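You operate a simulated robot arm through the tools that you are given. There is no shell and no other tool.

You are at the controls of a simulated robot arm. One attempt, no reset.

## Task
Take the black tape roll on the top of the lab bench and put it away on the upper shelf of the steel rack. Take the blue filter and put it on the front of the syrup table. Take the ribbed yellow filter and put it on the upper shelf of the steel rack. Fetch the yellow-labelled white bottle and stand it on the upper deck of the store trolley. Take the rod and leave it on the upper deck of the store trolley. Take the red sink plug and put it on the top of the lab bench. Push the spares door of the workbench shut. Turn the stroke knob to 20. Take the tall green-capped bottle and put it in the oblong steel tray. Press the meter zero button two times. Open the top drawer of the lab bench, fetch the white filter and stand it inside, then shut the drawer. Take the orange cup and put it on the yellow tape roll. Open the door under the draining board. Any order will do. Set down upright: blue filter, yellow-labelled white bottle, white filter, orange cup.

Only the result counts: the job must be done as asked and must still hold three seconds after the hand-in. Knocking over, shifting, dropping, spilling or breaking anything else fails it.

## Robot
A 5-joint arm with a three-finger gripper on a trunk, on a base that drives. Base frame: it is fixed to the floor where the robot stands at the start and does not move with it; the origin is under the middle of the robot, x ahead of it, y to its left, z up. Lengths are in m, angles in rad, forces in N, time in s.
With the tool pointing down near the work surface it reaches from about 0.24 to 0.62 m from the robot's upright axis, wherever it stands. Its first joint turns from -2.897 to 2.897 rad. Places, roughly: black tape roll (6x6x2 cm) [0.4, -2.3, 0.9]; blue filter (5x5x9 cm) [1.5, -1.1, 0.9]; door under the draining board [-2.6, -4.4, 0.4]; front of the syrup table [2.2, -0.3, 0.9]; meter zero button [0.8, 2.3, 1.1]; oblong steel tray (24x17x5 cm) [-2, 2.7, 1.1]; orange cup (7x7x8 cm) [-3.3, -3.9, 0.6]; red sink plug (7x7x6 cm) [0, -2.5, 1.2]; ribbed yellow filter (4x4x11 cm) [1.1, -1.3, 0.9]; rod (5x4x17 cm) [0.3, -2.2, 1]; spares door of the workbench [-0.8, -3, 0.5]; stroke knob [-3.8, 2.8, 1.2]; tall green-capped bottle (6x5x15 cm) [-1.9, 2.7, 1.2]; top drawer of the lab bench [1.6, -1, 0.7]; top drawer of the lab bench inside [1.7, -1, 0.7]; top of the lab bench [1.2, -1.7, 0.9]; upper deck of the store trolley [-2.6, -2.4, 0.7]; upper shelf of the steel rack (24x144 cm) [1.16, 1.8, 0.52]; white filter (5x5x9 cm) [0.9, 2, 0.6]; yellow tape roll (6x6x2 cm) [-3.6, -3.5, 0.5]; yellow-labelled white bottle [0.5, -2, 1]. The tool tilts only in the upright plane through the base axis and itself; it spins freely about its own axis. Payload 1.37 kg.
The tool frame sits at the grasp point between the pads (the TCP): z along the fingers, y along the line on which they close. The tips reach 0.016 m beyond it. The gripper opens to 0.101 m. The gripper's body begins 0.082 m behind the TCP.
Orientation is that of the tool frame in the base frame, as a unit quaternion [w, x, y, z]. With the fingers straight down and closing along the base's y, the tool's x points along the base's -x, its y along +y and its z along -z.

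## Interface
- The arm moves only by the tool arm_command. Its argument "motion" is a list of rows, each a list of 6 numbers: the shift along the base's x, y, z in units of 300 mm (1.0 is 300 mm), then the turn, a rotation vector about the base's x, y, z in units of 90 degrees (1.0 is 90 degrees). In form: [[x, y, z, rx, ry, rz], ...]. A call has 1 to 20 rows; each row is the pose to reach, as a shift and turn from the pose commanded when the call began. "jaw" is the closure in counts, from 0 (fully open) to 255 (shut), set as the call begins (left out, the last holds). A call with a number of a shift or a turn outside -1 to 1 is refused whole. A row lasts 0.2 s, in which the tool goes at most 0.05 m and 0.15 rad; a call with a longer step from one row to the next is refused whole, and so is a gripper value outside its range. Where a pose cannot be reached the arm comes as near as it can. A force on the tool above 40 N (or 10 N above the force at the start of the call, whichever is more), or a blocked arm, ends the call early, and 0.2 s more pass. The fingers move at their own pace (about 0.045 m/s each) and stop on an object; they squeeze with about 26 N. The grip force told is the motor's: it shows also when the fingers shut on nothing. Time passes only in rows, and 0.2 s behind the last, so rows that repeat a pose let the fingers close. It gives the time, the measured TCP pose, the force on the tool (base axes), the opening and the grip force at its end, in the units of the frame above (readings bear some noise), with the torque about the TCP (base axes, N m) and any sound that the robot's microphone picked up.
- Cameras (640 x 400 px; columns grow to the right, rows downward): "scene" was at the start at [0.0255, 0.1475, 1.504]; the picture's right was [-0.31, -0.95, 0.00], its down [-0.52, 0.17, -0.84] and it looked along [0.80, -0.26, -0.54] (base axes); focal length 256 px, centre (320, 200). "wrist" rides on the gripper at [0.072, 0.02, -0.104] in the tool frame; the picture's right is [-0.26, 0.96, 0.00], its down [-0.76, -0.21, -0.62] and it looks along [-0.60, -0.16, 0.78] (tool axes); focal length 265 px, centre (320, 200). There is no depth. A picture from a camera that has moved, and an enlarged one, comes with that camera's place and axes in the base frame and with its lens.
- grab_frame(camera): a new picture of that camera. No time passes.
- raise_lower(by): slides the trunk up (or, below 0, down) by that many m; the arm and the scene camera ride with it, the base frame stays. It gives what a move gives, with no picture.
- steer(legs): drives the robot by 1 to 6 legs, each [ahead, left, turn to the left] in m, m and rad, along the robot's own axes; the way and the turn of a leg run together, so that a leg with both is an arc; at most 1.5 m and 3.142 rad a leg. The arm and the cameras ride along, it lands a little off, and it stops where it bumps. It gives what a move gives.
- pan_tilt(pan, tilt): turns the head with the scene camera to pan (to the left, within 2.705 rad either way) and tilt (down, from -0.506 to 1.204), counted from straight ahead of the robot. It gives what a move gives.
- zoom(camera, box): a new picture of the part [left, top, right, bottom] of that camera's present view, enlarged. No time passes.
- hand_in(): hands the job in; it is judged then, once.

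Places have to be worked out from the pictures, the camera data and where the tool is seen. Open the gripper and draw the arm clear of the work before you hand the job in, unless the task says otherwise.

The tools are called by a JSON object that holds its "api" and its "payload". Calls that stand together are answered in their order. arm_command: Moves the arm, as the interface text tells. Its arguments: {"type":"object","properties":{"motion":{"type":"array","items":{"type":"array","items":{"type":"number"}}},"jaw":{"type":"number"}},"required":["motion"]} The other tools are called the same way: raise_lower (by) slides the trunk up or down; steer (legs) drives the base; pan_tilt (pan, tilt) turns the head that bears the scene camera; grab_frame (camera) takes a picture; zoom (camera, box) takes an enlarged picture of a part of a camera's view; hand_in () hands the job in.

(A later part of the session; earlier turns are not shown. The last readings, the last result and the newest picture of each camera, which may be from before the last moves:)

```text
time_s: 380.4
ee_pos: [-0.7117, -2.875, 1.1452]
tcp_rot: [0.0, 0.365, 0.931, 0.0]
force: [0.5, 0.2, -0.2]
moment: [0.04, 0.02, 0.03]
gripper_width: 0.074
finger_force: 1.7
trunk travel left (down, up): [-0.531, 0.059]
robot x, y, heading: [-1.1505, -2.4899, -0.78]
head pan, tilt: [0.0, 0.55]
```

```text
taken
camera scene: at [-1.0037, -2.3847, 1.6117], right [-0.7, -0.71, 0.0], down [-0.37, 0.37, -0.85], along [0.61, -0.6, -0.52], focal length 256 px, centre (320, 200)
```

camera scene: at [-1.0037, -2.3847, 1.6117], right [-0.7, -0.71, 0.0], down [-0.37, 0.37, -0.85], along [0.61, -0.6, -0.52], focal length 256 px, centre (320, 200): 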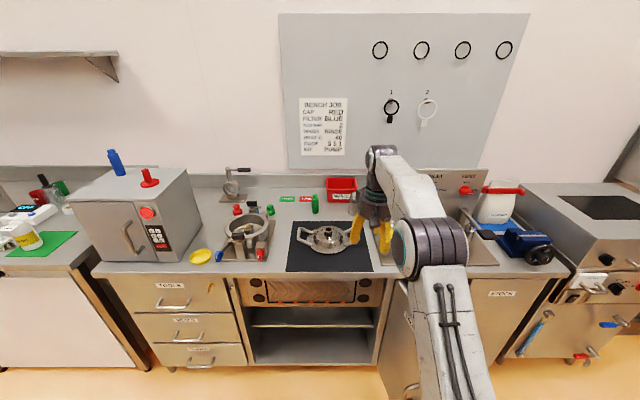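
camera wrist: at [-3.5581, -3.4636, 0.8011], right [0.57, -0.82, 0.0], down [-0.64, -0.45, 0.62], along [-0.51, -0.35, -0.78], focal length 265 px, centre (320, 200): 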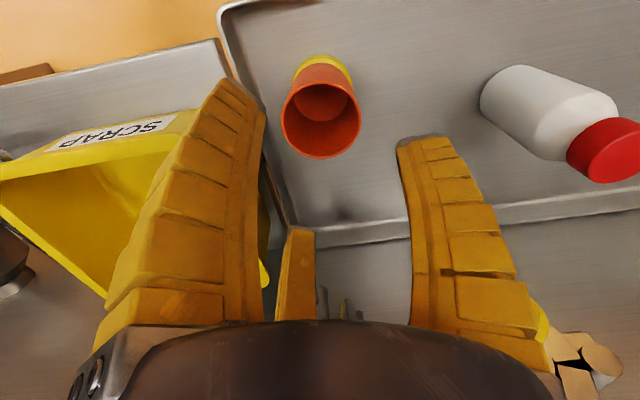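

The door is just right of the arm. I close the fingers, draw the tool back a little and tilt it to 45°, to be lowered as a pusher.

{"api": "arm_command", "payload": {"motion": [[-0.05, 0.044, 0, -0.055, -0.0627, 0], [-0.1, 0.088, 0, -0.11, -0.125, 0], [-0.15, 0.132, 0, -0.165, -0.188, 0], [-0.2, 0.176, 0, -0.22, -0.251, 0], [-0.25, 0.22, 0, -0.275, -0.313, 0], [-0.25, 0.22, 0, -0.33, -0.376, 0], [-0.25, 0.22, 0, -0.33, -0.376, 0]], "jaw": 255}}

{"api": "raise_lower", "payload": {"by": -0.4}}

{"api": "arm_command", "payload": {"motion": [[0, 0, -0.16, 0, 0, 0], [0, 0, -0.32, 0, 0, 0], [0, 0, -0.48, 0, 0, 0], [0, 0, -0.64, 0, 0, 0], [0, 0, -0.8, 0, 0, 0], [0, 0, -0.9, 0, 0, 0], [0, 0, -0.9, 0, 0, 0]]}}

{"api": "grab_frame", "payload": {"camera": "scene"}}

{"api": "grab_frame", "payload": {"camera": "wrist"}}

```text
time_s: 382.0
ee_pos: [-0.7871, -2.809, 1.1451]
tcp_rot: [0.361, 0.336, 0.86, -0.129]
force: [-0.3, -1.1, -0.4]
moment: [-0.02, -0.02, -0.01]
gripper_width: 0.0
finger_force: 26.0
trunk travel left (down, up): [-0.531, 0.059]
robot x, y, heading: [-1.1451, -2.4867, -0.784]
head pan, tilt: [0.0, 0.55]
```

```text
time_s: 385.8
ee_pos: [-0.7868, -2.8093, 0.7452]
tcp_rot: [0.36, 0.337, 0.86, -0.13]
force: [0.1, 1.3, -0.8]
moment: [0.01, -0.04, 0.01]
gripper_width: 0.0
finger_force: 26.3
trunk travel left (down, up): [-0.131, 0.459]
robot x, y, heading: [-1.1471, -2.4884, -0.781]
head pan, tilt: [0.0, 0.55]
```

```text
time_s: 387.4
ee_pos: [-0.789, -2.8064, 0.4741]
tcp_rot: [0.36, 0.337, 0.86, -0.13]
force: [0.5, -0.6, 0.8]
moment: [0.0, 0.03, -0.02]
gripper_width: 0.0001
finger_force: 25.5
trunk travel left (down, up): [-0.131, 0.459]
robot x, y, heading: [-1.1489, -2.4882, -0.776]
head pan, tilt: [0.0, 0.55]
```

```text
taken
camera scene: at [-1.0037, -2.3847, 1.2117], right [-0.7, -0.71, 0.0], down [-0.37, 0.37, -0.85], along [0.61, -0.6, -0.52], focal length 256 px, centre (320, 200)
```

scene: 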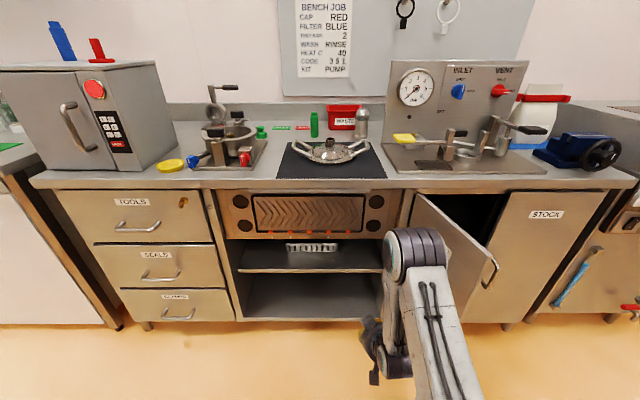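

```text
taken
camera wrist: at [-0.8683, -2.7081, 0.498], right [0.78, 0.59, 0.21], down [-0.08, -0.23, 0.97], along [0.62, -0.78, -0.13], focal length 265 px, centre (320, 200)
```

wrist: 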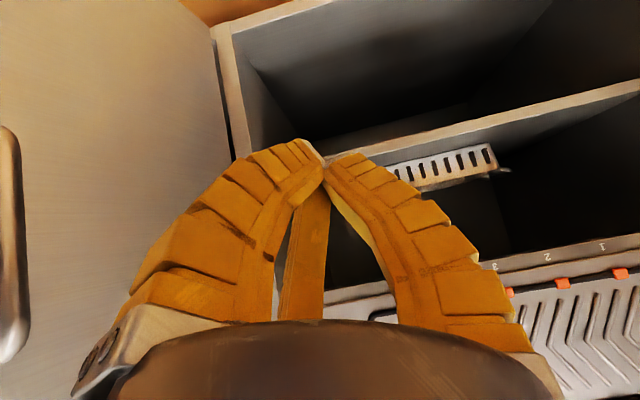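

Door's free edge is at ≈(−0.97,−2.95), handle side toward me. The tool is left of it at z≈0.47. I sweep right with the base to push the door, watching.

{"api": "steer", "payload": {"legs": [[0.0, -0.2, 0.0], [0.02, -0.09, 0.0]]}}

{"api": "grab_frame", "payload": {"camera": "scene"}}

```text
time_s: 389.7
ee_pos: [-0.9761, -3.0257, 0.4737]
tcp_rot: [0.361, 0.335, 0.861, -0.129]
force: [-0.6, 0.6, -0.4]
moment: [-0.03, 0.03, 0.0]
gripper_width: 0.0
finger_force: 25.4
trunk travel left (down, up): [-0.131, 0.459]
robot x, y, heading: [-1.3369, -2.7052, -0.773]
head pan, tilt: [0.0, 0.55]
```

```text
taken
camera scene: at [-1.1917, -2.6033, 1.2117], right [-0.7, -0.71, 0.0], down [-0.37, 0.37, -0.85], along [0.61, -0.6, -0.52], focal length 256 px, centre (320, 200)
```

scene: 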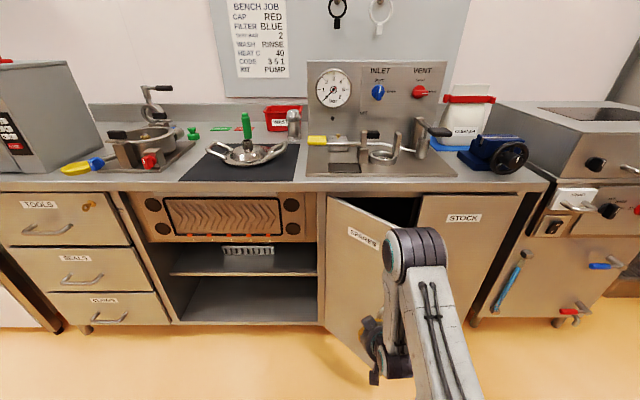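

The door swings. I continue along the closing arc: right and ahead.

{"api": "steer", "payload": {"legs": [[0.06, -0.05, 0.0], [0.065, -0.05, 0.0], [0.055, -0.02, 0.0]]}}

{"api": "grab_frame", "payload": {"camera": "scene"}}

```text
time_s: 392.0
ee_pos: [-0.9369, -3.2225, 0.4737]
tcp_rot: [0.355, 0.332, 0.865, -0.125]
force: [-1.6, 3.8, 4.4]
moment: [-0.1, 0.01, -0.04]
gripper_width: 0.0
finger_force: 25.9
trunk travel left (down, up): [-0.131, 0.459]
robot x, y, heading: [-1.2956, -2.9106, -0.77]
head pan, tilt: [0.0, 0.55]
stopped in leg 3: the force on the tool passed its limit at 51 N (the readings are from after the stop); the commanded pose is now the measured one
```

```text
taken
camera scene: at [-1.1511, -2.8048, 1.2117], right [-0.7, -0.72, 0.0], down [-0.37, 0.36, -0.85], along [0.61, -0.6, -0.52], focal length 256 px, centre (320, 200)
```

scene: 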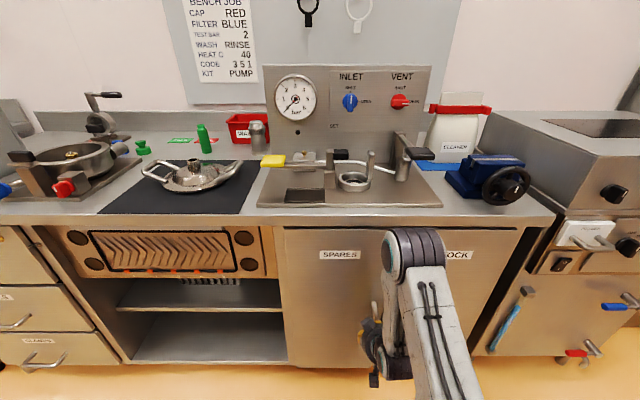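

The door looks shut (51 N at the stop). I zoom to confirm it is flush.

{"api": "zoom", "payload": {"camera": "scene", "box": [260, 210, 540, 380]}}

{"api": "grab_frame", "payload": {"camera": "wrist"}}

```text
2.29 times, centred on (400, 295) of scene
camera zoom: at [-1.1511, -2.8048, 1.2117], right [-0.7, -0.72, 0.0], down [-0.37, 0.36, -0.85], along [0.61, -0.6, -0.52], focal length 586 px, centre (137, -17)
```

zoom: 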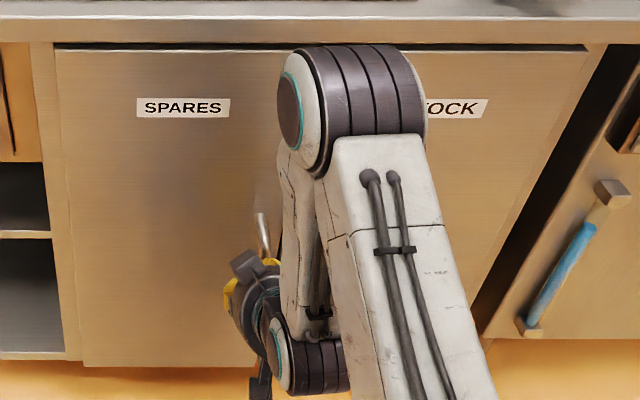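

```text
taken
camera wrist: at [-1.0171, -3.1235, 0.4982], right [0.78, 0.59, 0.2], down [-0.07, -0.24, 0.97], along [0.62, -0.77, -0.15], focal length 265 px, centre (320, 200)
```

wrist: 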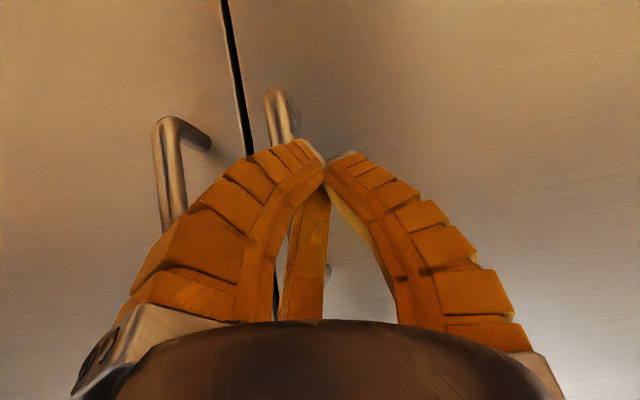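

Both doors are flush: spares door shut. I back straight away, raise, and return the tool to pointing down.

{"api": "steer", "payload": {"legs": [[-0.25, 0.0, 0.0]]}}

{"api": "raise_lower", "payload": {"by": 0.4}}

{"api": "arm_command", "payload": {"motion": [[0, 0, 0.14, 0.055, 0.0627, 0], [0, 0, 0.28, 0.11, 0.125, 0], [0, 0, 0.42, 0.165, 0.188, 0], [0, 0, 0.56, 0.22, 0.251, 0], [0, 0, 0.7, 0.275, 0.313, 0], [0, 0, 0.84, 0.33, 0.376, 0], [0, 0, 1.0, 0.33, 0.376, 0], [0, 0, 1.0, 0.33, 0.376, 0]], "jaw": 0}}

```text
time_s: 393.9
ee_pos: [-1.1171, -3.0478, 0.4712]
tcp_rot: [0.354, 0.334, 0.864, -0.127]
force: [-0.1, 0.1, -0.9]
moment: [0.04, -0.01, 0.03]
gripper_width: 0.0
finger_force: 26.1
trunk travel left (down, up): [-0.131, 0.459]
robot x, y, heading: [-1.4743, -2.7324, -0.777]
head pan, tilt: [0.0, 0.55]
```

```text
time_s: 397.7
ee_pos: [-1.1168, -3.0474, 0.8714]
tcp_rot: [0.354, 0.335, 0.864, -0.127]
force: [-0.5, 0.0, -0.2]
moment: [0.01, -0.03, 0.02]
gripper_width: 0.0
finger_force: 25.9
trunk travel left (down, up): [-0.531, 0.059]
robot x, y, heading: [-1.4752, -2.731, -0.775]
head pan, tilt: [0.0, 0.55]
```

```text
time_s: 399.5
ee_pos: [-1.1178, -3.0484, 1.1715]
tcp_rot: [-0.007, 0.362, 0.932, 0.003]
force: [-0.8, 0.7, -0.4]
moment: [-0.01, -0.01, -0.03]
gripper_width: 0.1003
finger_force: 0.0
trunk travel left (down, up): [-0.531, 0.059]
robot x, y, heading: [-1.4798, -2.733, -0.774]
head pan, tilt: [0.0, 0.55]
```

Next the lemon bottle. I drive back along the bench and look.

{"api": "steer", "payload": {"legs": [[0.0, 0.0, 0.037], [0.0, 0.85, 0.0], [0.25, 0.82, 0.0]]}}

{"api": "pan_tilt", "payload": {"pan": 0.0, "tilt": 0.65}}

{"api": "grab_frame", "payload": {"camera": "scene"}}

{"api": "grab_frame", "payload": {"camera": "wrist"}}

```text
time_s: 408.4
ee_pos: [0.1946, -1.9893, 1.1717]
tcp_rot: [-0.007, 0.347, 0.938, 0.003]
force: [0.2, 0.3, 0.1]
moment: [0.02, -0.01, -0.05]
gripper_width: 0.1004
finger_force: 0.0
trunk travel left (down, up): [-0.531, 0.059]
robot x, y, heading: [-0.1732, -1.6898, -0.747]
head pan, tilt: [0.0, 0.55]
```

```text
time_s: 409.1
ee_pos: [0.1928, -1.9922, 1.1721]
tcp_rot: [-0.007, 0.348, 0.938, 0.003]
force: [0.2, -0.2, 0.4]
moment: [0.0, -0.05, -0.01]
gripper_width: 0.1005
finger_force: 0.1
trunk travel left (down, up): [-0.531, 0.059]
robot x, y, heading: [-0.1747, -1.6887, -0.748]
head pan, tilt: [0.0, 0.649]
```

```text
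taken
camera scene: at [-0.0356, -1.5764, 1.603], right [-0.68, -0.74, 0.0], down [-0.44, 0.41, -0.8], along [0.59, -0.54, -0.6], focal length 256 px, centre (320, 200)
```

scene: 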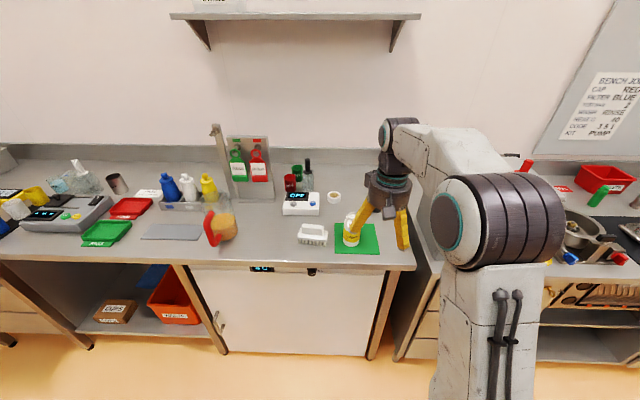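

```text
taken
camera wrist: at [0.1532, -1.9283, 1.2784], right [0.83, 0.56, 0.0], down [0.45, -0.66, 0.61], along [0.34, -0.51, -0.79], focal length 265 px, centre (320, 200)
```

wrist: 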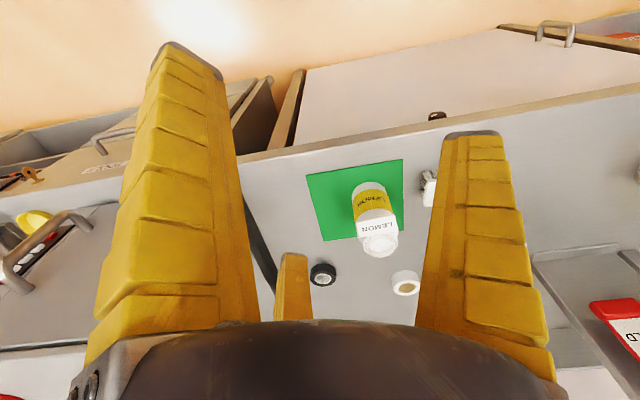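

Bottle confirmed at (0.375, −2.111), ~12 cm tall with its card facing me. I drive 0.2 m ahead.

{"api": "steer", "payload": {"legs": [[0.2, 0.0, 0.0]]}}

{"api": "zoom", "payload": {"camera": "scene", "box": [300, 190, 420, 300]}}

{"api": "grab_frame", "payload": {"camera": "wrist"}}

```text
time_s: 410.7
ee_pos: [0.3439, -2.1269, 1.173]
tcp_rot: [-0.008, 0.347, 0.938, 0.002]
force: [-0.2, -1.4, 0.2]
moment: [0.02, 0.01, 0.0]
gripper_width: 0.1006
finger_force: 0.0
trunk travel left (down, up): [-0.531, 0.059]
robot x, y, heading: [-0.0285, -1.8238, -0.739]
head pan, tilt: [0.0, 0.649]
```

```text
3.64 times, centred on (360, 245) of scene
camera zoom: at [0.1137, -1.7134, 1.6029], right [-0.68, -0.74, 0.0], down [-0.45, 0.41, -0.8], along [0.59, -0.54, -0.61], focal length 932 px, centre (174, 36)
```

zoom: 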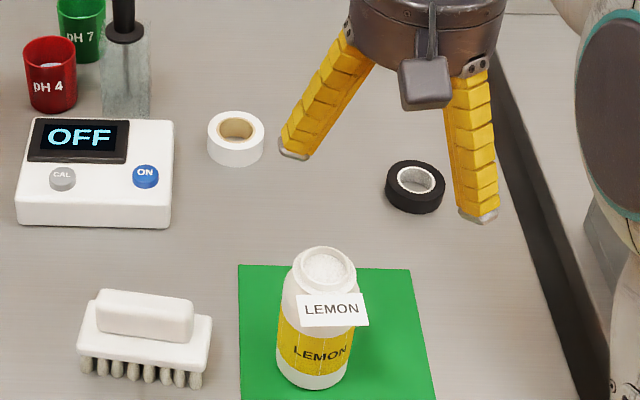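

```text
taken
camera wrist: at [0.3031, -2.0648, 1.2781], right [0.83, 0.56, 0.0], down [0.45, -0.66, 0.61], along [0.34, -0.51, -0.79], focal length 265 px, centre (320, 200)
```

wrist: 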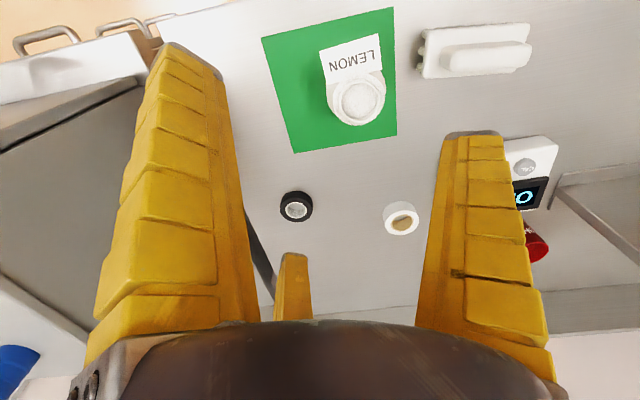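

I move over the bottle, spin +30° to keep fingers off the card, then descend part way.

{"api": "arm_command", "payload": {"motion": [[0.04, 0.018, 0, -0.0067, -0.0069, 0.085], [0.08, 0.036, 0, -0.0067, -0.0069, 0.17], [0.11, 0.053, 0, -0.0067, -0.0069, 0.255], [0.11, 0.053, -0.1, -0.0067, -0.0069, 0.333], [0.11, 0.053, -0.2, -0.0067, -0.0069, 0.333], [0.11, 0.053, -0.2, -0.0067, -0.0069, 0.333]]}}

{"api": "grab_frame", "payload": {"camera": "wrist"}}

{"api": "zoom", "payload": {"camera": "scene", "box": [300, 190, 420, 300]}}

```text
time_s: 412.1
ee_pos: [0.3761, -2.1101, 1.1117]
tcp_rot: [0.002, 0.093, 0.996, 0.0]
force: [-0.1, -0.2, -0.1]
moment: [0.0, -0.02, 0.02]
gripper_width: 0.1005
finger_force: 0.1
trunk travel left (down, up): [-0.531, 0.059]
robot x, y, heading: [-0.0262, -1.8245, -0.741]
head pan, tilt: [0.0, 0.649]
```

```text
taken
camera wrist: at [0.3089, -2.0756, 1.2171], right [0.44, 0.9, 0.0], down [0.71, -0.34, 0.62], along [0.56, -0.27, -0.78], focal length 265 px, centre (320, 200)
```

wrist: 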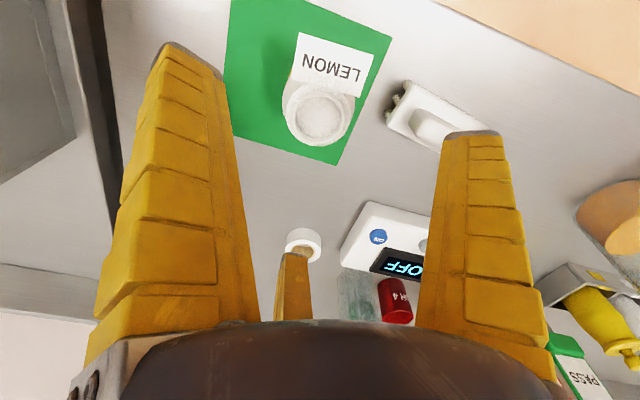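

```text
3.64 times, centred on (360, 245) of scene
camera zoom: at [0.1128, -1.7125, 1.6029], right [-0.68, -0.74, 0.0], down [-0.45, 0.41, -0.8], along [0.59, -0.54, -0.6], focal length 932 px, centre (174, 36)
```

zoom: 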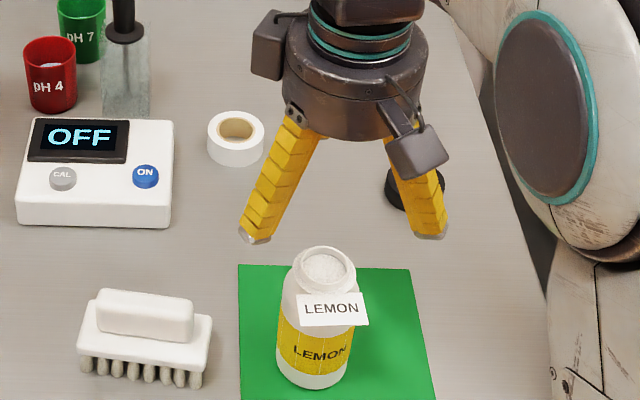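

Fingers flank the card. I descend to z≈0.952 and close.

{"api": "arm_command", "payload": {"motion": [[-0.003, 0.003, -0.13, 0, 0, 0], [-0.003, 0.003, -0.26, 0, 0, 0], [-0.003, 0.003, -0.39, 0, 0, 0], [-0.003, 0.003, -0.48, 0, 0, 0], [-0.003, 0.003, -0.533, 0, 0, 0], [-0.003, 0.003, -0.533, 0, 0, 0]]}}

{"api": "grab_frame", "payload": {"camera": "wrist"}}

```text
time_s: 413.5
ee_pos: [0.3754, -2.1098, 0.9517]
tcp_rot: [0.0, 0.091, 0.996, 0.0]
force: [0.8, 0.0, 0.0]
moment: [-0.03, -0.02, -0.01]
gripper_width: 0.1004
finger_force: 0.0
trunk travel left (down, up): [-0.531, 0.059]
robot x, y, heading: [-0.0253, -1.8212, -0.738]
head pan, tilt: [0.0, 0.649]
```

```text
taken
camera wrist: at [0.3086, -2.0752, 1.0569], right [0.44, 0.9, 0.0], down [0.71, -0.34, 0.62], along [0.56, -0.27, -0.78], focal length 265 px, centre (320, 200)
```

wrist: 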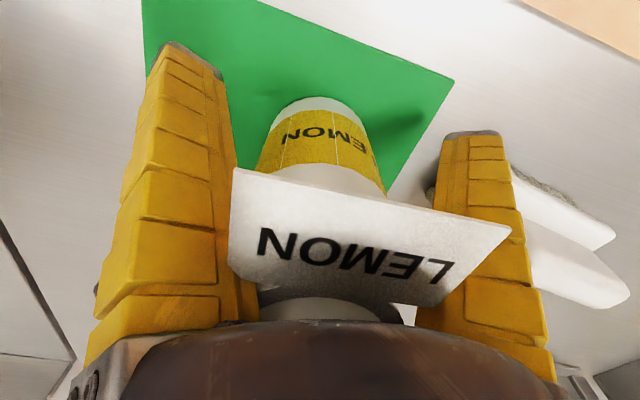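

{"api": "arm_command", "payload": {"motion": [[0, 0, 0, 0, 0, 0], [0, 0, 0, 0, 0, 0], [0, 0, 0, 0, 0, 0], [0, 0, 0, 0, 0, 0], [0, 0, 0, 0, 0, 0]], "jaw": 255}}

{"api": "grab_frame", "payload": {"camera": "wrist"}}

```text
time_s: 414.7
ee_pos: [0.3757, -2.1102, 0.9532]
tcp_rot: [0.001, 0.093, 0.996, 0.0]
force: [-1.6, -4.6, 4.7]
moment: [-0.09, -0.03, -0.03]
gripper_width: 0.0571
finger_force: 26.0
trunk travel left (down, up): [-0.531, 0.059]
robot x, y, heading: [-0.0293, -1.8241, -0.742]
head pan, tilt: [0.0, 0.649]
```

```text
taken
camera wrist: at [0.3084, -2.0759, 1.0576], right [0.44, 0.9, 0.0], down [0.7, -0.34, 0.62], along [0.56, -0.27, -0.78], focal length 265 px, centre (320, 200)
```

wrist: 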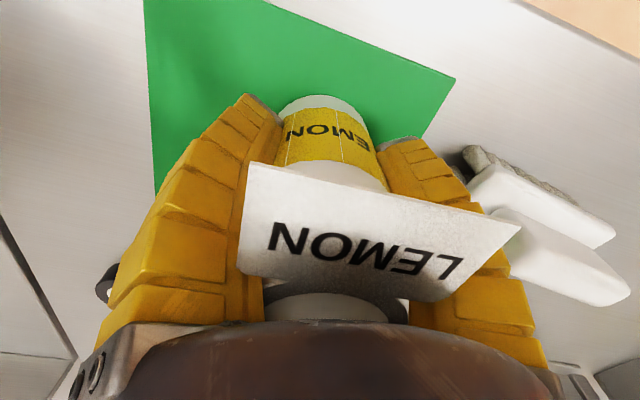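

Gripped at 57 mm. I lift to z≈1.19.

{"api": "arm_command", "payload": {"motion": [[0, 0, 0.05, 0, 0, 0], [0, 0, 0.12, 0, 0, 0], [0, 0, 0.25, 0, 0, 0], [0, 0, 0.4, 0, 0, 0], [0, 0, 0.55, 0, 0, 0], [0, 0, 0.7, 0, 0, 0], [0, 0, 0.8, 0, 0, 0], [0, 0, 0.8, 0, 0, 0]]}}

{"api": "grab_frame", "payload": {"camera": "wrist"}}

```text
time_s: 416.5
ee_pos: [0.3771, -2.1096, 1.192]
tcp_rot: [0.0, 0.092, 0.996, -0.001]
force: [-0.2, 0.5, -2.4]
moment: [0.0, -0.03, -0.04]
gripper_width: 0.0567
finger_force: 26.3
trunk travel left (down, up): [-0.531, 0.059]
robot x, y, heading: [-0.0264, -1.8231, -0.741]
head pan, tilt: [0.0, 0.649]
```

```text
taken
camera wrist: at [0.3093, -2.0763, 1.2974], right [0.44, 0.9, 0.0], down [0.71, -0.34, 0.62], along [0.56, -0.27, -0.78], focal length 265 px, centre (320, 200)
```

wrist: 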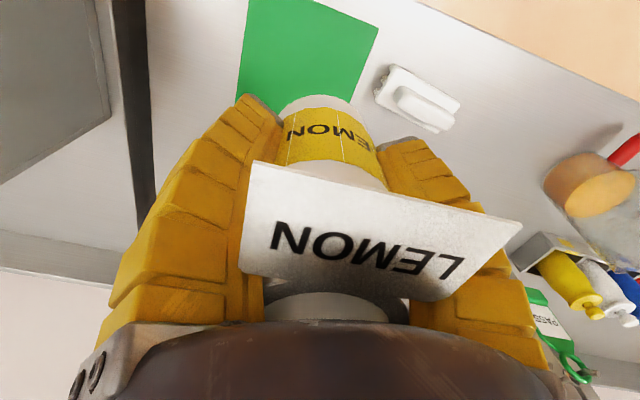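

Bottle secured. I carry it upright along the aisle to the trolley.

{"api": "steer", "payload": {"legs": [[-0.5, 0.0, 0.0], [0.0, 0.0, -1.57], [1.0, -0.08, 0.0], [0.95, -0.08, 0.0], [0.0, 0.0, -1.57]]}}

{"api": "pan_tilt", "payload": {"pan": 0.0, "tilt": 0.65}}

{"api": "grab_frame", "payload": {"camera": "scene"}}

```text
time_s: 436.5
ee_pos: [-2.2326, -2.5615, 1.1914]
tcp_rot: [0.001, 0.997, -0.078, -0.001]
force: [1.1, -0.3, -3.2]
moment: [0.03, -0.02, -0.01]
gripper_width: 0.0566
finger_force: 25.7
trunk travel left (down, up): [-0.531, 0.059]
robot x, y, heading: [-1.8203, -2.8372, 2.43]
head pan, tilt: [0.0, 0.649]
```

```text
time_s: 437.1
ee_pos: [-2.2321, -2.5611, 1.1916]
tcp_rot: [0.0, 0.997, -0.076, 0.0]
force: [-0.2, 0.1, -2.4]
moment: [0.01, 0.02, 0.03]
gripper_width: 0.0564
finger_force: 25.9
trunk travel left (down, up): [-0.531, 0.059]
robot x, y, heading: [-1.8196, -2.8375, 2.428]
head pan, tilt: [0.0, 0.649]
```

```text
taken
camera scene: at [-1.955, -2.9503, 1.6029], right [0.65, 0.76, 0.0], down [0.46, -0.39, -0.8], along [-0.6, 0.52, -0.6], focal length 256 px, centre (320, 200)
```

scene: 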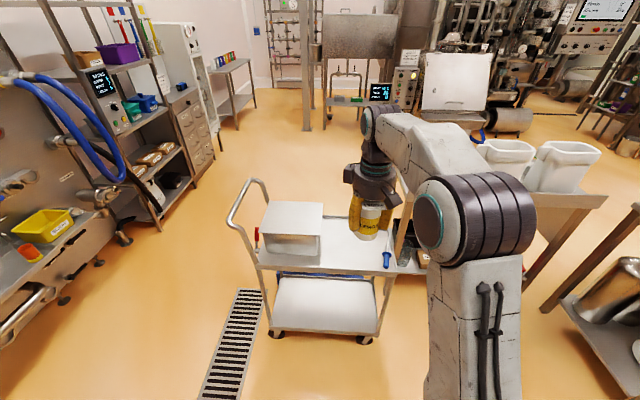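

Target spot on the deck: ≈(−2.505, −2.284), between the rod and the box. I drive 0.33 m closer.

{"api": "steer", "payload": {"legs": [[0.33, 0.0, 0.0]]}}

{"api": "grab_frame", "payload": {"camera": "scene"}}

```text
time_s: 439.3
ee_pos: [-2.483, -2.3451, 1.192]
tcp_rot: [0.0, 0.997, -0.077, 0.0]
force: [-0.9, 1.0, -1.9]
moment: [-0.05, -0.04, 0.0]
gripper_width: 0.0564
finger_force: 26.2
trunk travel left (down, up): [-0.531, 0.059]
robot x, y, heading: [-2.0731, -2.6172, 2.434]
head pan, tilt: [0.0, 0.649]
```

```text
taken
camera scene: at [-2.2069, -2.7334, 1.6029], right [0.65, 0.76, 0.0], down [0.46, -0.39, -0.8], along [-0.6, 0.52, -0.61], focal length 256 px, centre (320, 200)
```

scene: 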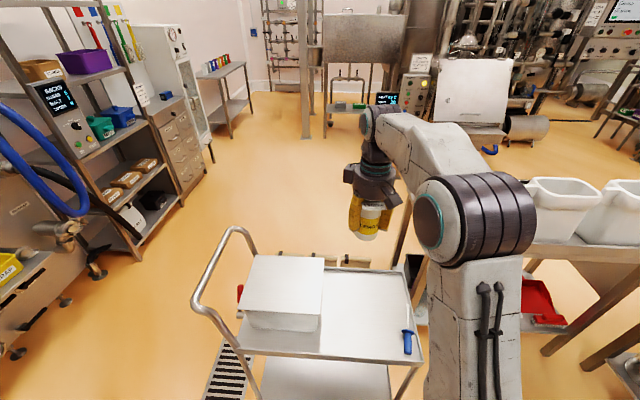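

The target projects to the middle of the free deck area. I shift the tool over it and lower the trunk.

{"api": "arm_command", "payload": {"motion": [[-0.036, 0.1, 0, 0, 0, 0], [-0.073, 0.204, 0, 0, 0, 0], [-0.073, 0.204, 0, 0, 0, 0]]}}

{"api": "raise_lower", "payload": {"by": -0.36}}

{"api": "grab_frame", "payload": {"camera": "scene"}}

{"api": "grab_frame", "payload": {"camera": "wrist"}}

```text
time_s: 440.1
ee_pos: [-2.5061, -2.2838, 1.1909]
tcp_rot: [-0.001, 0.997, -0.077, 0.0]
force: [0.8, -0.6, -3.0]
moment: [0.02, 0.0, 0.01]
gripper_width: 0.0568
finger_force: 26.1
trunk travel left (down, up): [-0.531, 0.059]
robot x, y, heading: [-2.0722, -2.6202, 2.432]
head pan, tilt: [0.0, 0.649]
```

```text
time_s: 443.6
ee_pos: [-2.5069, -2.2845, 0.8312]
tcp_rot: [0.0, 0.997, -0.076, 0.0]
force: [1.0, 1.0, -2.0]
moment: [0.02, -0.01, -0.03]
gripper_width: 0.0563
finger_force: 25.8
trunk travel left (down, up): [-0.171, 0.419]
robot x, y, heading: [-2.0724, -2.6197, 2.435]
head pan, tilt: [0.0, 0.649]
```

```text
taken
camera scene: at [-2.2061, -2.734, 1.243], right [0.65, 0.76, 0.0], down [0.46, -0.39, -0.8], along [-0.6, 0.52, -0.6], focal length 256 px, centre (320, 200)
```

scene: 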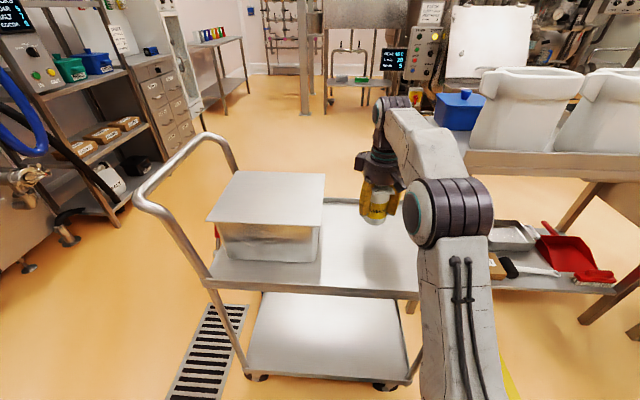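

```text
taken
camera wrist: at [-2.4375, -2.3137, 0.9363], right [-0.41, -0.91, 0.0], down [-0.72, 0.32, 0.62], along [-0.57, 0.25, -0.78], focal length 265 px, centre (320, 200)
```

wrist: 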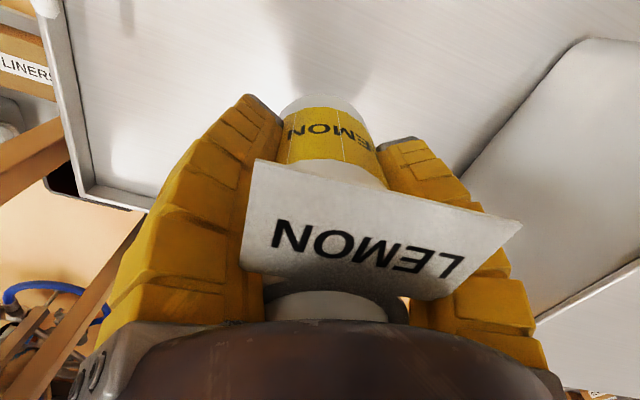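

Clear deck below. I lower to just above contact.

{"api": "arm_command", "payload": {"motion": [[0, 0, -0.07, 0, 0, 0], [0, 0, -0.14, 0, 0, 0], [0, 0, -0.19, 0, 0, 0], [0, 0, -0.19, 0, 0, 0]]}}

{"api": "arm_command", "payload": {"motion": [[0, 0, -0.01, 0, 0, 0], [0, 0, -0.02, 0, 0, 0], [0, 0, -0.03, 0, 0, 0], [0, 0, -0.03, 0, 0, 0]]}}

```text
time_s: 444.6
ee_pos: [-2.5052, -2.2839, 0.7727]
tcp_rot: [0.0, 0.997, -0.076, -0.001]
force: [-1.2, 0.5, -1.8]
moment: [0.01, 0.0, -0.03]
gripper_width: 0.0563
finger_force: 25.9
trunk travel left (down, up): [-0.171, 0.419]
robot x, y, heading: [-2.0732, -2.6142, 2.434]
head pan, tilt: [0.0, 0.649]
```

```text
time_s: 445.6
ee_pos: [-2.5053, -2.2833, 0.7683]
tcp_rot: [-0.002, 0.997, -0.077, -0.003]
force: [0.9, 4.4, 22.6]
moment: [0.09, -0.09, 0.05]
gripper_width: 0.0579
finger_force: 26.0
trunk travel left (down, up): [-0.171, 0.419]
robot x, y, heading: [-2.0712, -2.622, 2.43]
head pan, tilt: [0.0, 0.649]
```

Contact (22.6 N). I ease up slightly, release partially, and rise.

{"api": "arm_command", "payload": {"motion": [[0, 0, 0.012, 0, 0, 0], [0, 0, 0.012, 0, 0, 0]]}}

{"api": "arm_command", "payload": {"motion": [[0, 0, 0, 0, 0, 0], [0, 0, 0, 0, 0, 0], [0, 0, 0, 0, 0, 0], [0, 0, 0, 0, 0, 0]], "jaw": 50}}

{"api": "arm_command", "payload": {"motion": [[0, 0, 0.06, 0, 0, 0], [0, 0, 0.15, 0, 0, 0], [0, 0, 0.28, 0, 0, 0], [0, 0, 0.42, 0, 0, 0], [0, 0, 0.56, 0, 0, 0], [0, 0, 0.7, 0, 0, 0], [0, 0, 0.7, 0, 0, 0]]}}

{"api": "grab_frame", "payload": {"camera": "scene"}}

{"api": "grab_frame", "payload": {"camera": "wrist"}}

```text
time_s: 446.2
ee_pos: [-2.5044, -2.286, 0.7684]
tcp_rot: [0.0, 0.997, -0.076, 0.0]
force: [0.5, 3.1, 5.7]
moment: [0.23, 0.19, -0.08]
gripper_width: 0.0572
finger_force: 26.0
trunk travel left (down, up): [-0.171, 0.419]
robot x, y, heading: [-2.0738, -2.6185, 2.426]
head pan, tilt: [0.0, 0.649]
```

```text
time_s: 447.2
ee_pos: [-2.5068, -2.2847, 0.7696]
tcp_rot: [-0.001, 0.997, -0.076, -0.001]
force: [0.1, -0.4, 1.0]
moment: [-0.03, 0.02, 0.01]
gripper_width: 0.0833
finger_force: 2.2
trunk travel left (down, up): [-0.171, 0.419]
robot x, y, heading: [-2.0721, -2.616, 2.43]
head pan, tilt: [0.0, 0.649]
```

```text
time_s: 448.8
ee_pos: [-2.4801, -2.3074, 0.9306]
tcp_rot: [-0.002, 0.997, -0.077, -0.001]
force: [-0.4, 0.3, 0.5]
moment: [-0.04, 0.04, -0.03]
gripper_width: 0.083
finger_force: 2.0
out of reach, approached as far as the arm can: row 5, 6, 7
trunk travel left (down, up): [-0.171, 0.419]
robot x, y, heading: [-2.0705, -2.6176, 2.429]
head pan, tilt: [0.0, 0.649]
```

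```text
taken
camera scene: at [-2.2061, -2.734, 1.2429], right [0.65, 0.76, 0.0], down [0.46, -0.39, -0.8], along [-0.6, 0.52, -0.6], focal length 256 px, centre (320, 200)
```

scene: 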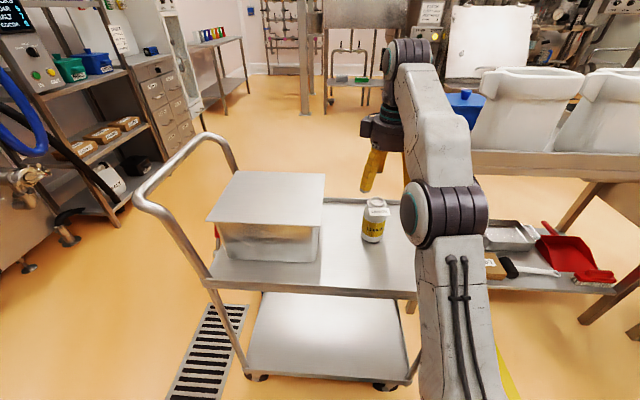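

```text
taken
camera wrist: at [-2.4118, -2.3361, 1.0354], right [-0.41, -0.91, 0.0], down [-0.71, 0.32, 0.62], along [-0.57, 0.25, -0.78], focal length 265 px, centre (320, 200)
```

wrist: 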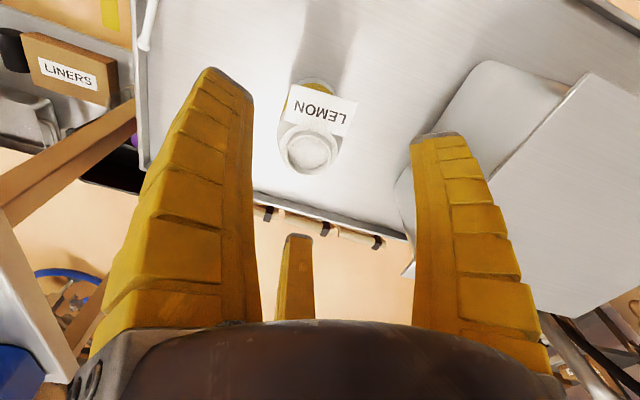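

The lemon bottle stands on the trolley. I raise the trunk and head back for the red sink plug on the grey box.

{"api": "raise_lower", "payload": {"by": 0.4}}

{"api": "steer", "payload": {"legs": [[-0.35, 0.0, 0.0], [0.0, 0.0, -1.6], [0.8, -0.1, 0.0], [0.7, -0.1, 0.0], [0.0, 0.0, -1.57]]}}

{"api": "grab_frame", "payload": {"camera": "scene"}}

```text
time_s: 452.6
ee_pos: [-2.4805, -2.308, 1.3305]
tcp_rot: [-0.001, 0.997, -0.076, 0.0]
force: [0.0, -0.2, -0.6]
moment: [0.01, 0.02, 0.02]
gripper_width: 0.0832
finger_force: 1.3
trunk travel left (down, up): [-0.571, 0.019]
robot x, y, heading: [-2.0716, -2.6193, 2.427]
head pan, tilt: [0.0, 0.649]
```

```text
time_s: 469.9
ee_pos: [-0.2836, -2.1597, 1.3299]
tcp_rot: [0.001, 0.075, 0.997, -0.002]
force: [-0.3, 0.0, 0.0]
moment: [0.0, -0.02, 0.0]
gripper_width: 0.0831
finger_force: 1.2
trunk travel left (down, up): [-0.571, 0.019]
robot x, y, heading: [-0.6944, -1.8531, -0.706]
head pan, tilt: [0.0, 0.649]
```

```text
taken
camera scene: at [-0.5571, -1.7338, 1.6429], right [-0.65, -0.76, 0.0], down [-0.46, 0.39, -0.8], along [0.61, -0.52, -0.6], focal length 256 px, centre (320, 200)
```

scene: 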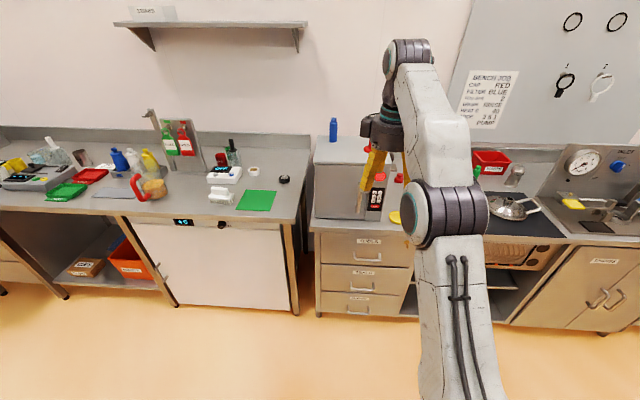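

The plug is right behind the gripper, at ≈(0.045, −2.528), on the grey box (top z≈1.14). I drive ahead 0.4 m; tool tips at 1.31 stay above everything.

{"api": "steer", "payload": {"legs": [[0.4, 0.0, -0.03]]}}

{"api": "grab_frame", "payload": {"camera": "wrist"}}

{"api": "grab_frame", "payload": {"camera": "scene"}}

```text
time_s: 472.3
ee_pos: [-0.0006, -2.4323, 1.3301]
tcp_rot: [0.001, 0.091, 0.996, 0.0]
force: [0.1, 1.1, 0.0]
moment: [0.02, 0.03, 0.01]
gripper_width: 0.0832
finger_force: 1.2
trunk travel left (down, up): [-0.571, 0.019]
robot x, y, heading: [-0.398, -2.106, -0.736]
head pan, tilt: [0.0, 0.649]
```

```text
taken
camera wrist: at [-0.0675, -2.3977, 1.4351], right [0.43, 0.9, 0.0], down [0.71, -0.34, 0.62], along [0.56, -0.27, -0.78], focal length 265 px, centre (320, 200)
```

wrist: 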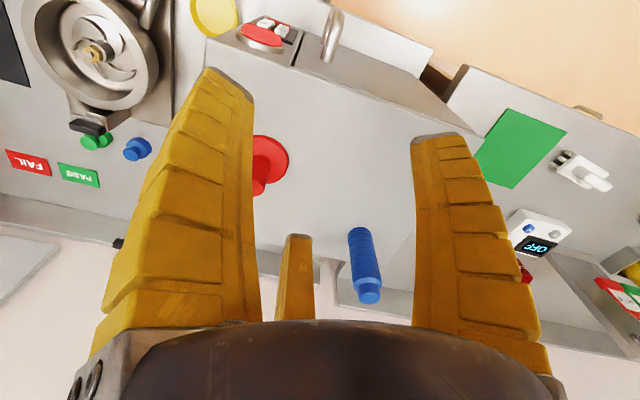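

```text
taken
camera scene: at [-0.2603, -1.997, 1.6429], right [-0.67, -0.74, 0.0], down [-0.45, 0.41, -0.8], along [0.59, -0.54, -0.61], focal length 256 px, centre (320, 200)
```

scene: 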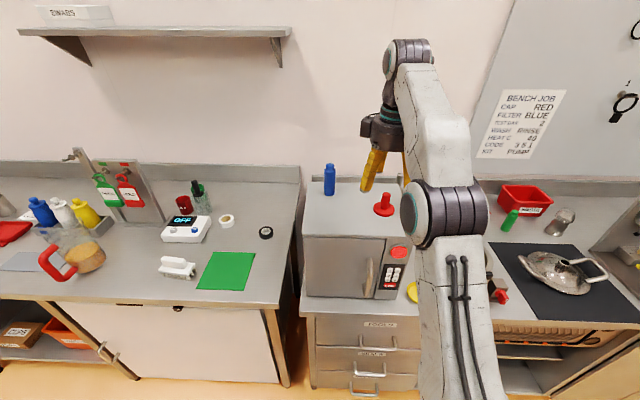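

{"api": "zoom", "payload": {"camera": "scene", "box": [310, 150, 430, 250]}}

{"api": "zoom", "payload": {"camera": "wrist", "box": [220, 110, 340, 220]}}

```text
4.00 times, centred on (370, 200) of scene
camera zoom: at [-0.2603, -1.997, 1.6429], right [-0.67, -0.74, 0.0], down [-0.45, 0.41, -0.8], along [0.59, -0.54, -0.61], focal length 1026 px, centre (120, 200)
```

zoom: 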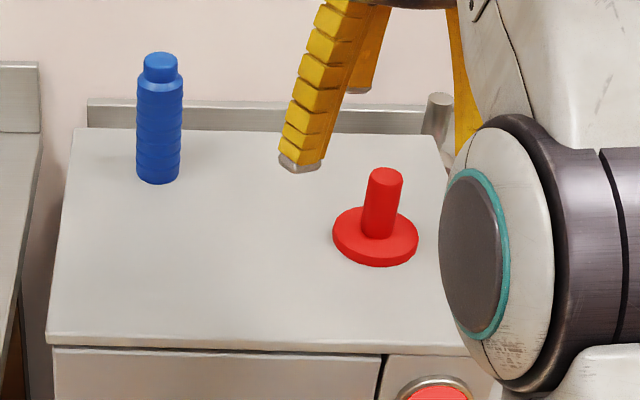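

```text
3.64 times, centred on (280, 165) of wrist
camera zoom: at [-0.0675, -2.3977, 1.4351], right [0.43, 0.9, 0.0], down [0.71, -0.34, 0.62], along [0.56, -0.27, -0.78], focal length 965 px, centre (466, 327)
```

zoom: 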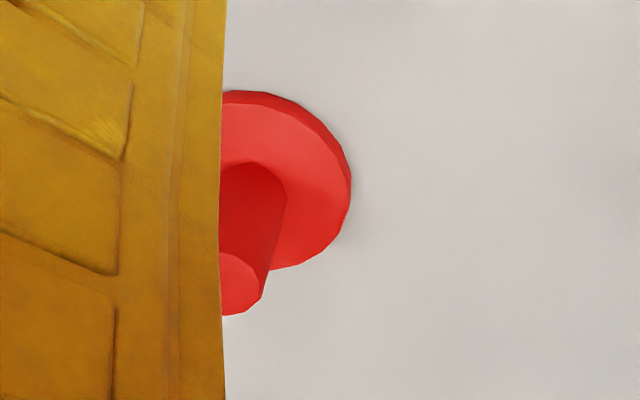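

The plug is a disc with an upright stem (stem top ≈1.225) at ≈(0.043, −2.52). I move 0.1 m closer first.

{"api": "steer", "payload": {"legs": [[0.1, 0.0, 0.0]]}}

{"api": "grab_frame", "payload": {"camera": "wrist"}}

{"api": "zoom", "payload": {"camera": "scene", "box": [310, 150, 430, 250]}}

```text
time_s: 473.4
ee_pos: [0.0751, -2.4991, 1.33]
tcp_rot: [0.0, 0.091, 0.996, 0.0]
force: [0.7, -0.4, -0.2]
moment: [0.02, 0.08, -0.01]
gripper_width: 0.0832
finger_force: 1.9
trunk travel left (down, up): [-0.571, 0.019]
robot x, y, heading: [-0.3244, -2.1741, -0.739]
head pan, tilt: [0.0, 0.649]
```

```text
taken
camera wrist: at [0.0074, -2.4659, 1.4347], right [0.43, 0.9, 0.0], down [0.71, -0.34, 0.62], along [0.56, -0.27, -0.78], focal length 265 px, centre (320, 200)
```

wrist: 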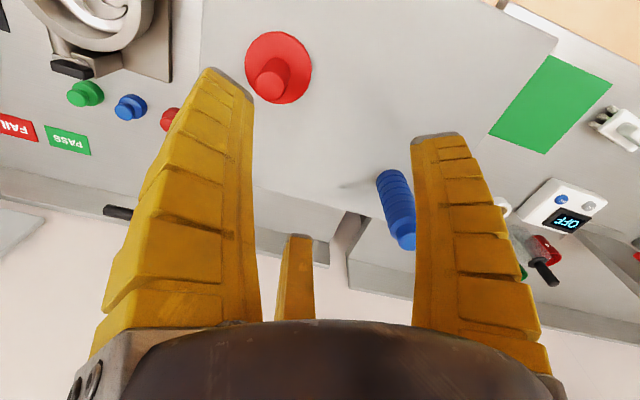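

```text
4.00 times, centred on (370, 200) of scene
camera zoom: at [-0.1853, -2.0652, 1.6429], right [-0.67, -0.74, 0.0], down [-0.45, 0.41, -0.8], along [0.59, -0.54, -0.61], focal length 1026 px, centre (120, 200)
```

zoom: 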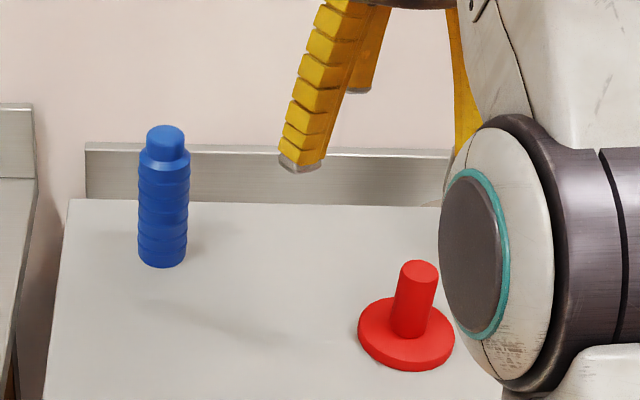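

Wrist camera fixes the plug at (0.042, −2.5225). I move above it and descend to z≈1.208 around the stem.

{"api": "arm_command", "payload": {"motion": [[-0.055, -0.039, 0, 0, 0, 0], [-0.11, -0.078, 0, 0, 0, 0], [-0.11, -0.078, -0.1, 0, 0, 0], [-0.11, -0.078, -0.2, 0, 0, 0], [-0.11, -0.078, -0.3, 0, 0, 0], [-0.11, -0.078, -0.405, 0, 0, 0], [-0.11, -0.078, -0.405, 0, 0, 0]]}}

{"api": "grab_frame", "payload": {"camera": "wrist"}}

```text
time_s: 475.1
ee_pos: [0.0404, -2.5231, 1.2071]
tcp_rot: [0.0, 0.091, 0.996, -0.001]
force: [0.0, -0.4, 0.0]
moment: [0.02, -0.03, -0.01]
gripper_width: 0.0832
finger_force: 1.4
trunk travel left (down, up): [-0.571, 0.019]
robot x, y, heading: [-0.3272, -2.1737, -0.738]
head pan, tilt: [0.0, 0.649]
```

```text
taken
camera wrist: at [-0.0269, -2.4892, 1.312], right [0.43, 0.9, 0.0], down [0.71, -0.34, 0.62], along [0.56, -0.27, -0.78], focal length 265 px, centre (320, 200)
```

wrist: 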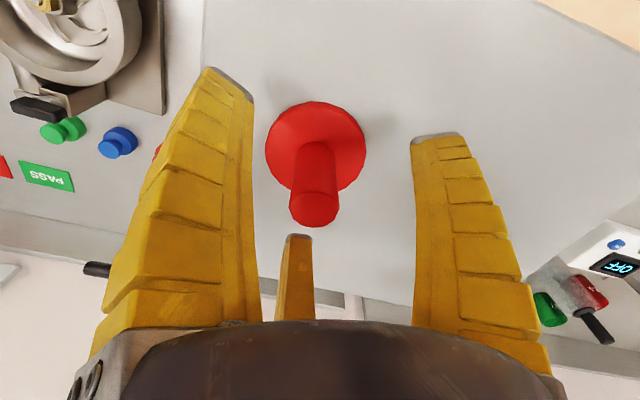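

{"api": "arm_command", "payload": {"motion": [[0, 0, 0, 0, 0, 0], [0, 0, 0, 0, 0, 0], [0, 0, 0, 0, 0, 0], [0, 0, 0, 0, 0, 0], [0, 0, 0, 0, 0, 0], [0, 0, 0, 0, 0, 0]], "jaw": 255}}

{"api": "arm_command", "payload": {"motion": [[0, 0, 0.05, 0, 0, 0], [0, 0, 0.15, 0, 0, 0], [0, 0, 0.28, 0, 0, 0], [0, 0, 0.4, 0, 0, 0], [0, 0, 0.4, 0, 0, 0]]}}

{"api": "grab_frame", "payload": {"camera": "wrist"}}

{"api": "grab_frame", "payload": {"camera": "scene"}}

```text
time_s: 476.4
ee_pos: [0.0416, -2.5227, 1.2082]
tcp_rot: [0.001, 0.091, 0.996, -0.002]
force: [1.8, -2.1, 6.9]
moment: [0.16, -0.01, -0.05]
gripper_width: 0.0189
finger_force: 25.9
trunk travel left (down, up): [-0.571, 0.019]
robot x, y, heading: [-0.3273, -2.1787, -0.738]
head pan, tilt: [0.0, 0.649]
```

```text
time_s: 477.6
ee_pos: [0.0399, -2.5241, 1.3268]
tcp_rot: [0.0, 0.09, 0.996, 0.0]
force: [-1.1, -0.4, -0.8]
moment: [0.01, -0.01, -0.02]
gripper_width: 0.0159
finger_force: 25.6
trunk travel left (down, up): [-0.571, 0.019]
robot x, y, heading: [-0.326, -2.1806, -0.739]
head pan, tilt: [0.0, 0.649]
```

```text
taken
camera wrist: at [-0.0268, -2.49, 1.4324], right [0.43, 0.9, 0.0], down [0.71, -0.34, 0.62], along [0.56, -0.27, -0.78], focal length 265 px, centre (320, 200)
```

wrist: 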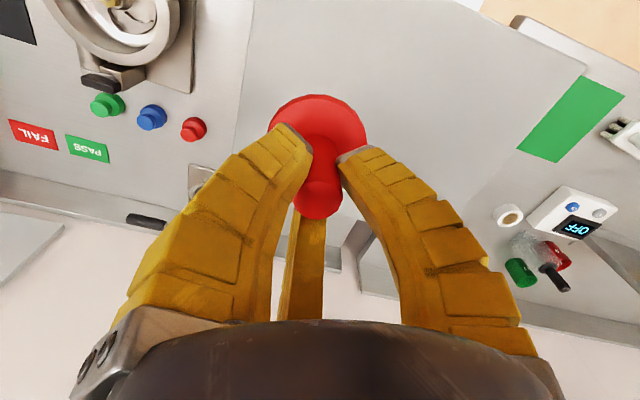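

```text
taken
camera scene: at [-0.1869, -2.0638, 1.6429], right [-0.67, -0.74, 0.0], down [-0.45, 0.41, -0.8], along [0.59, -0.54, -0.6], focal length 256 px, centre (320, 200)
```

scene: 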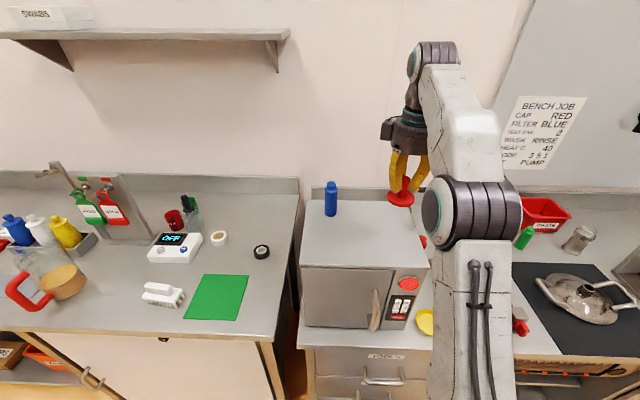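

Plug held. I place it on bare bench top near its right end, ≈(0.287, −2.25). To keep clear of the blue bottle I back off 0.15 m first, then go left.

{"api": "steer", "payload": {"legs": [[-0.15, 0.0, 0.0], [0.0, 0.36, 0.0], [0.15, 0.0, 0.0]]}}

{"api": "grab_frame", "payload": {"camera": "scene"}}

{"api": "grab_frame", "payload": {"camera": "wrist"}}

```text
time_s: 481.9
ee_pos: [0.285, -2.2608, 1.3267]
tcp_rot: [0.0, 0.093, 0.996, 0.001]
force: [0.6, 0.4, -1.4]
moment: [0.01, 0.03, -0.01]
gripper_width: 0.0157
finger_force: 26.2
trunk travel left (down, up): [-0.571, 0.019]
robot x, y, heading: [-0.077, -1.9105, -0.741]
head pan, tilt: [0.0, 0.649]
```

```text
taken
camera scene: at [0.0598, -1.7995, 1.6429], right [-0.68, -0.74, 0.0], down [-0.45, 0.41, -0.8], along [0.59, -0.54, -0.61], focal length 256 px, centre (320, 200)
```

scene: 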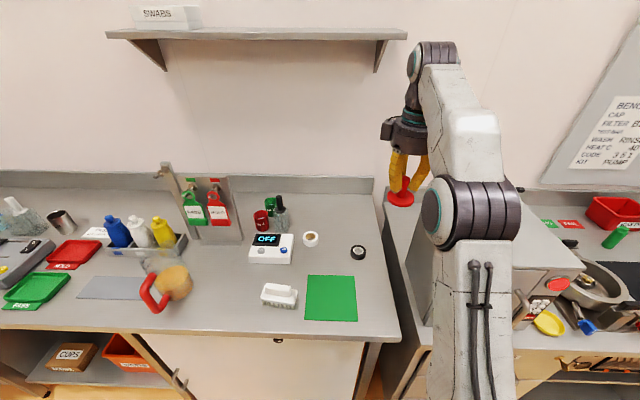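

```text
taken
camera wrist: at [0.2178, -2.2263, 1.4316], right [0.44, 0.9, 0.0], down [0.7, -0.34, 0.62], along [0.56, -0.27, -0.78], focal length 265 px, centre (320, 200)
```

wrist: 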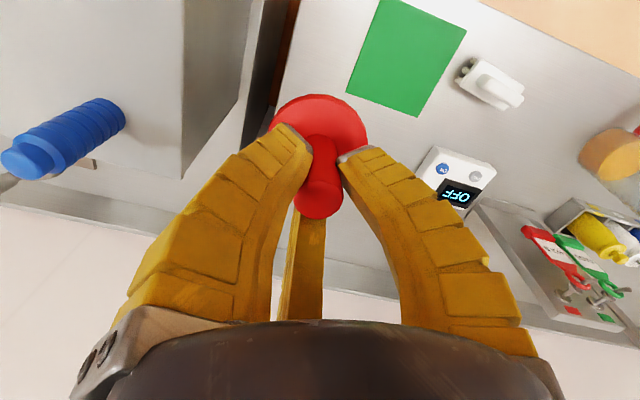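

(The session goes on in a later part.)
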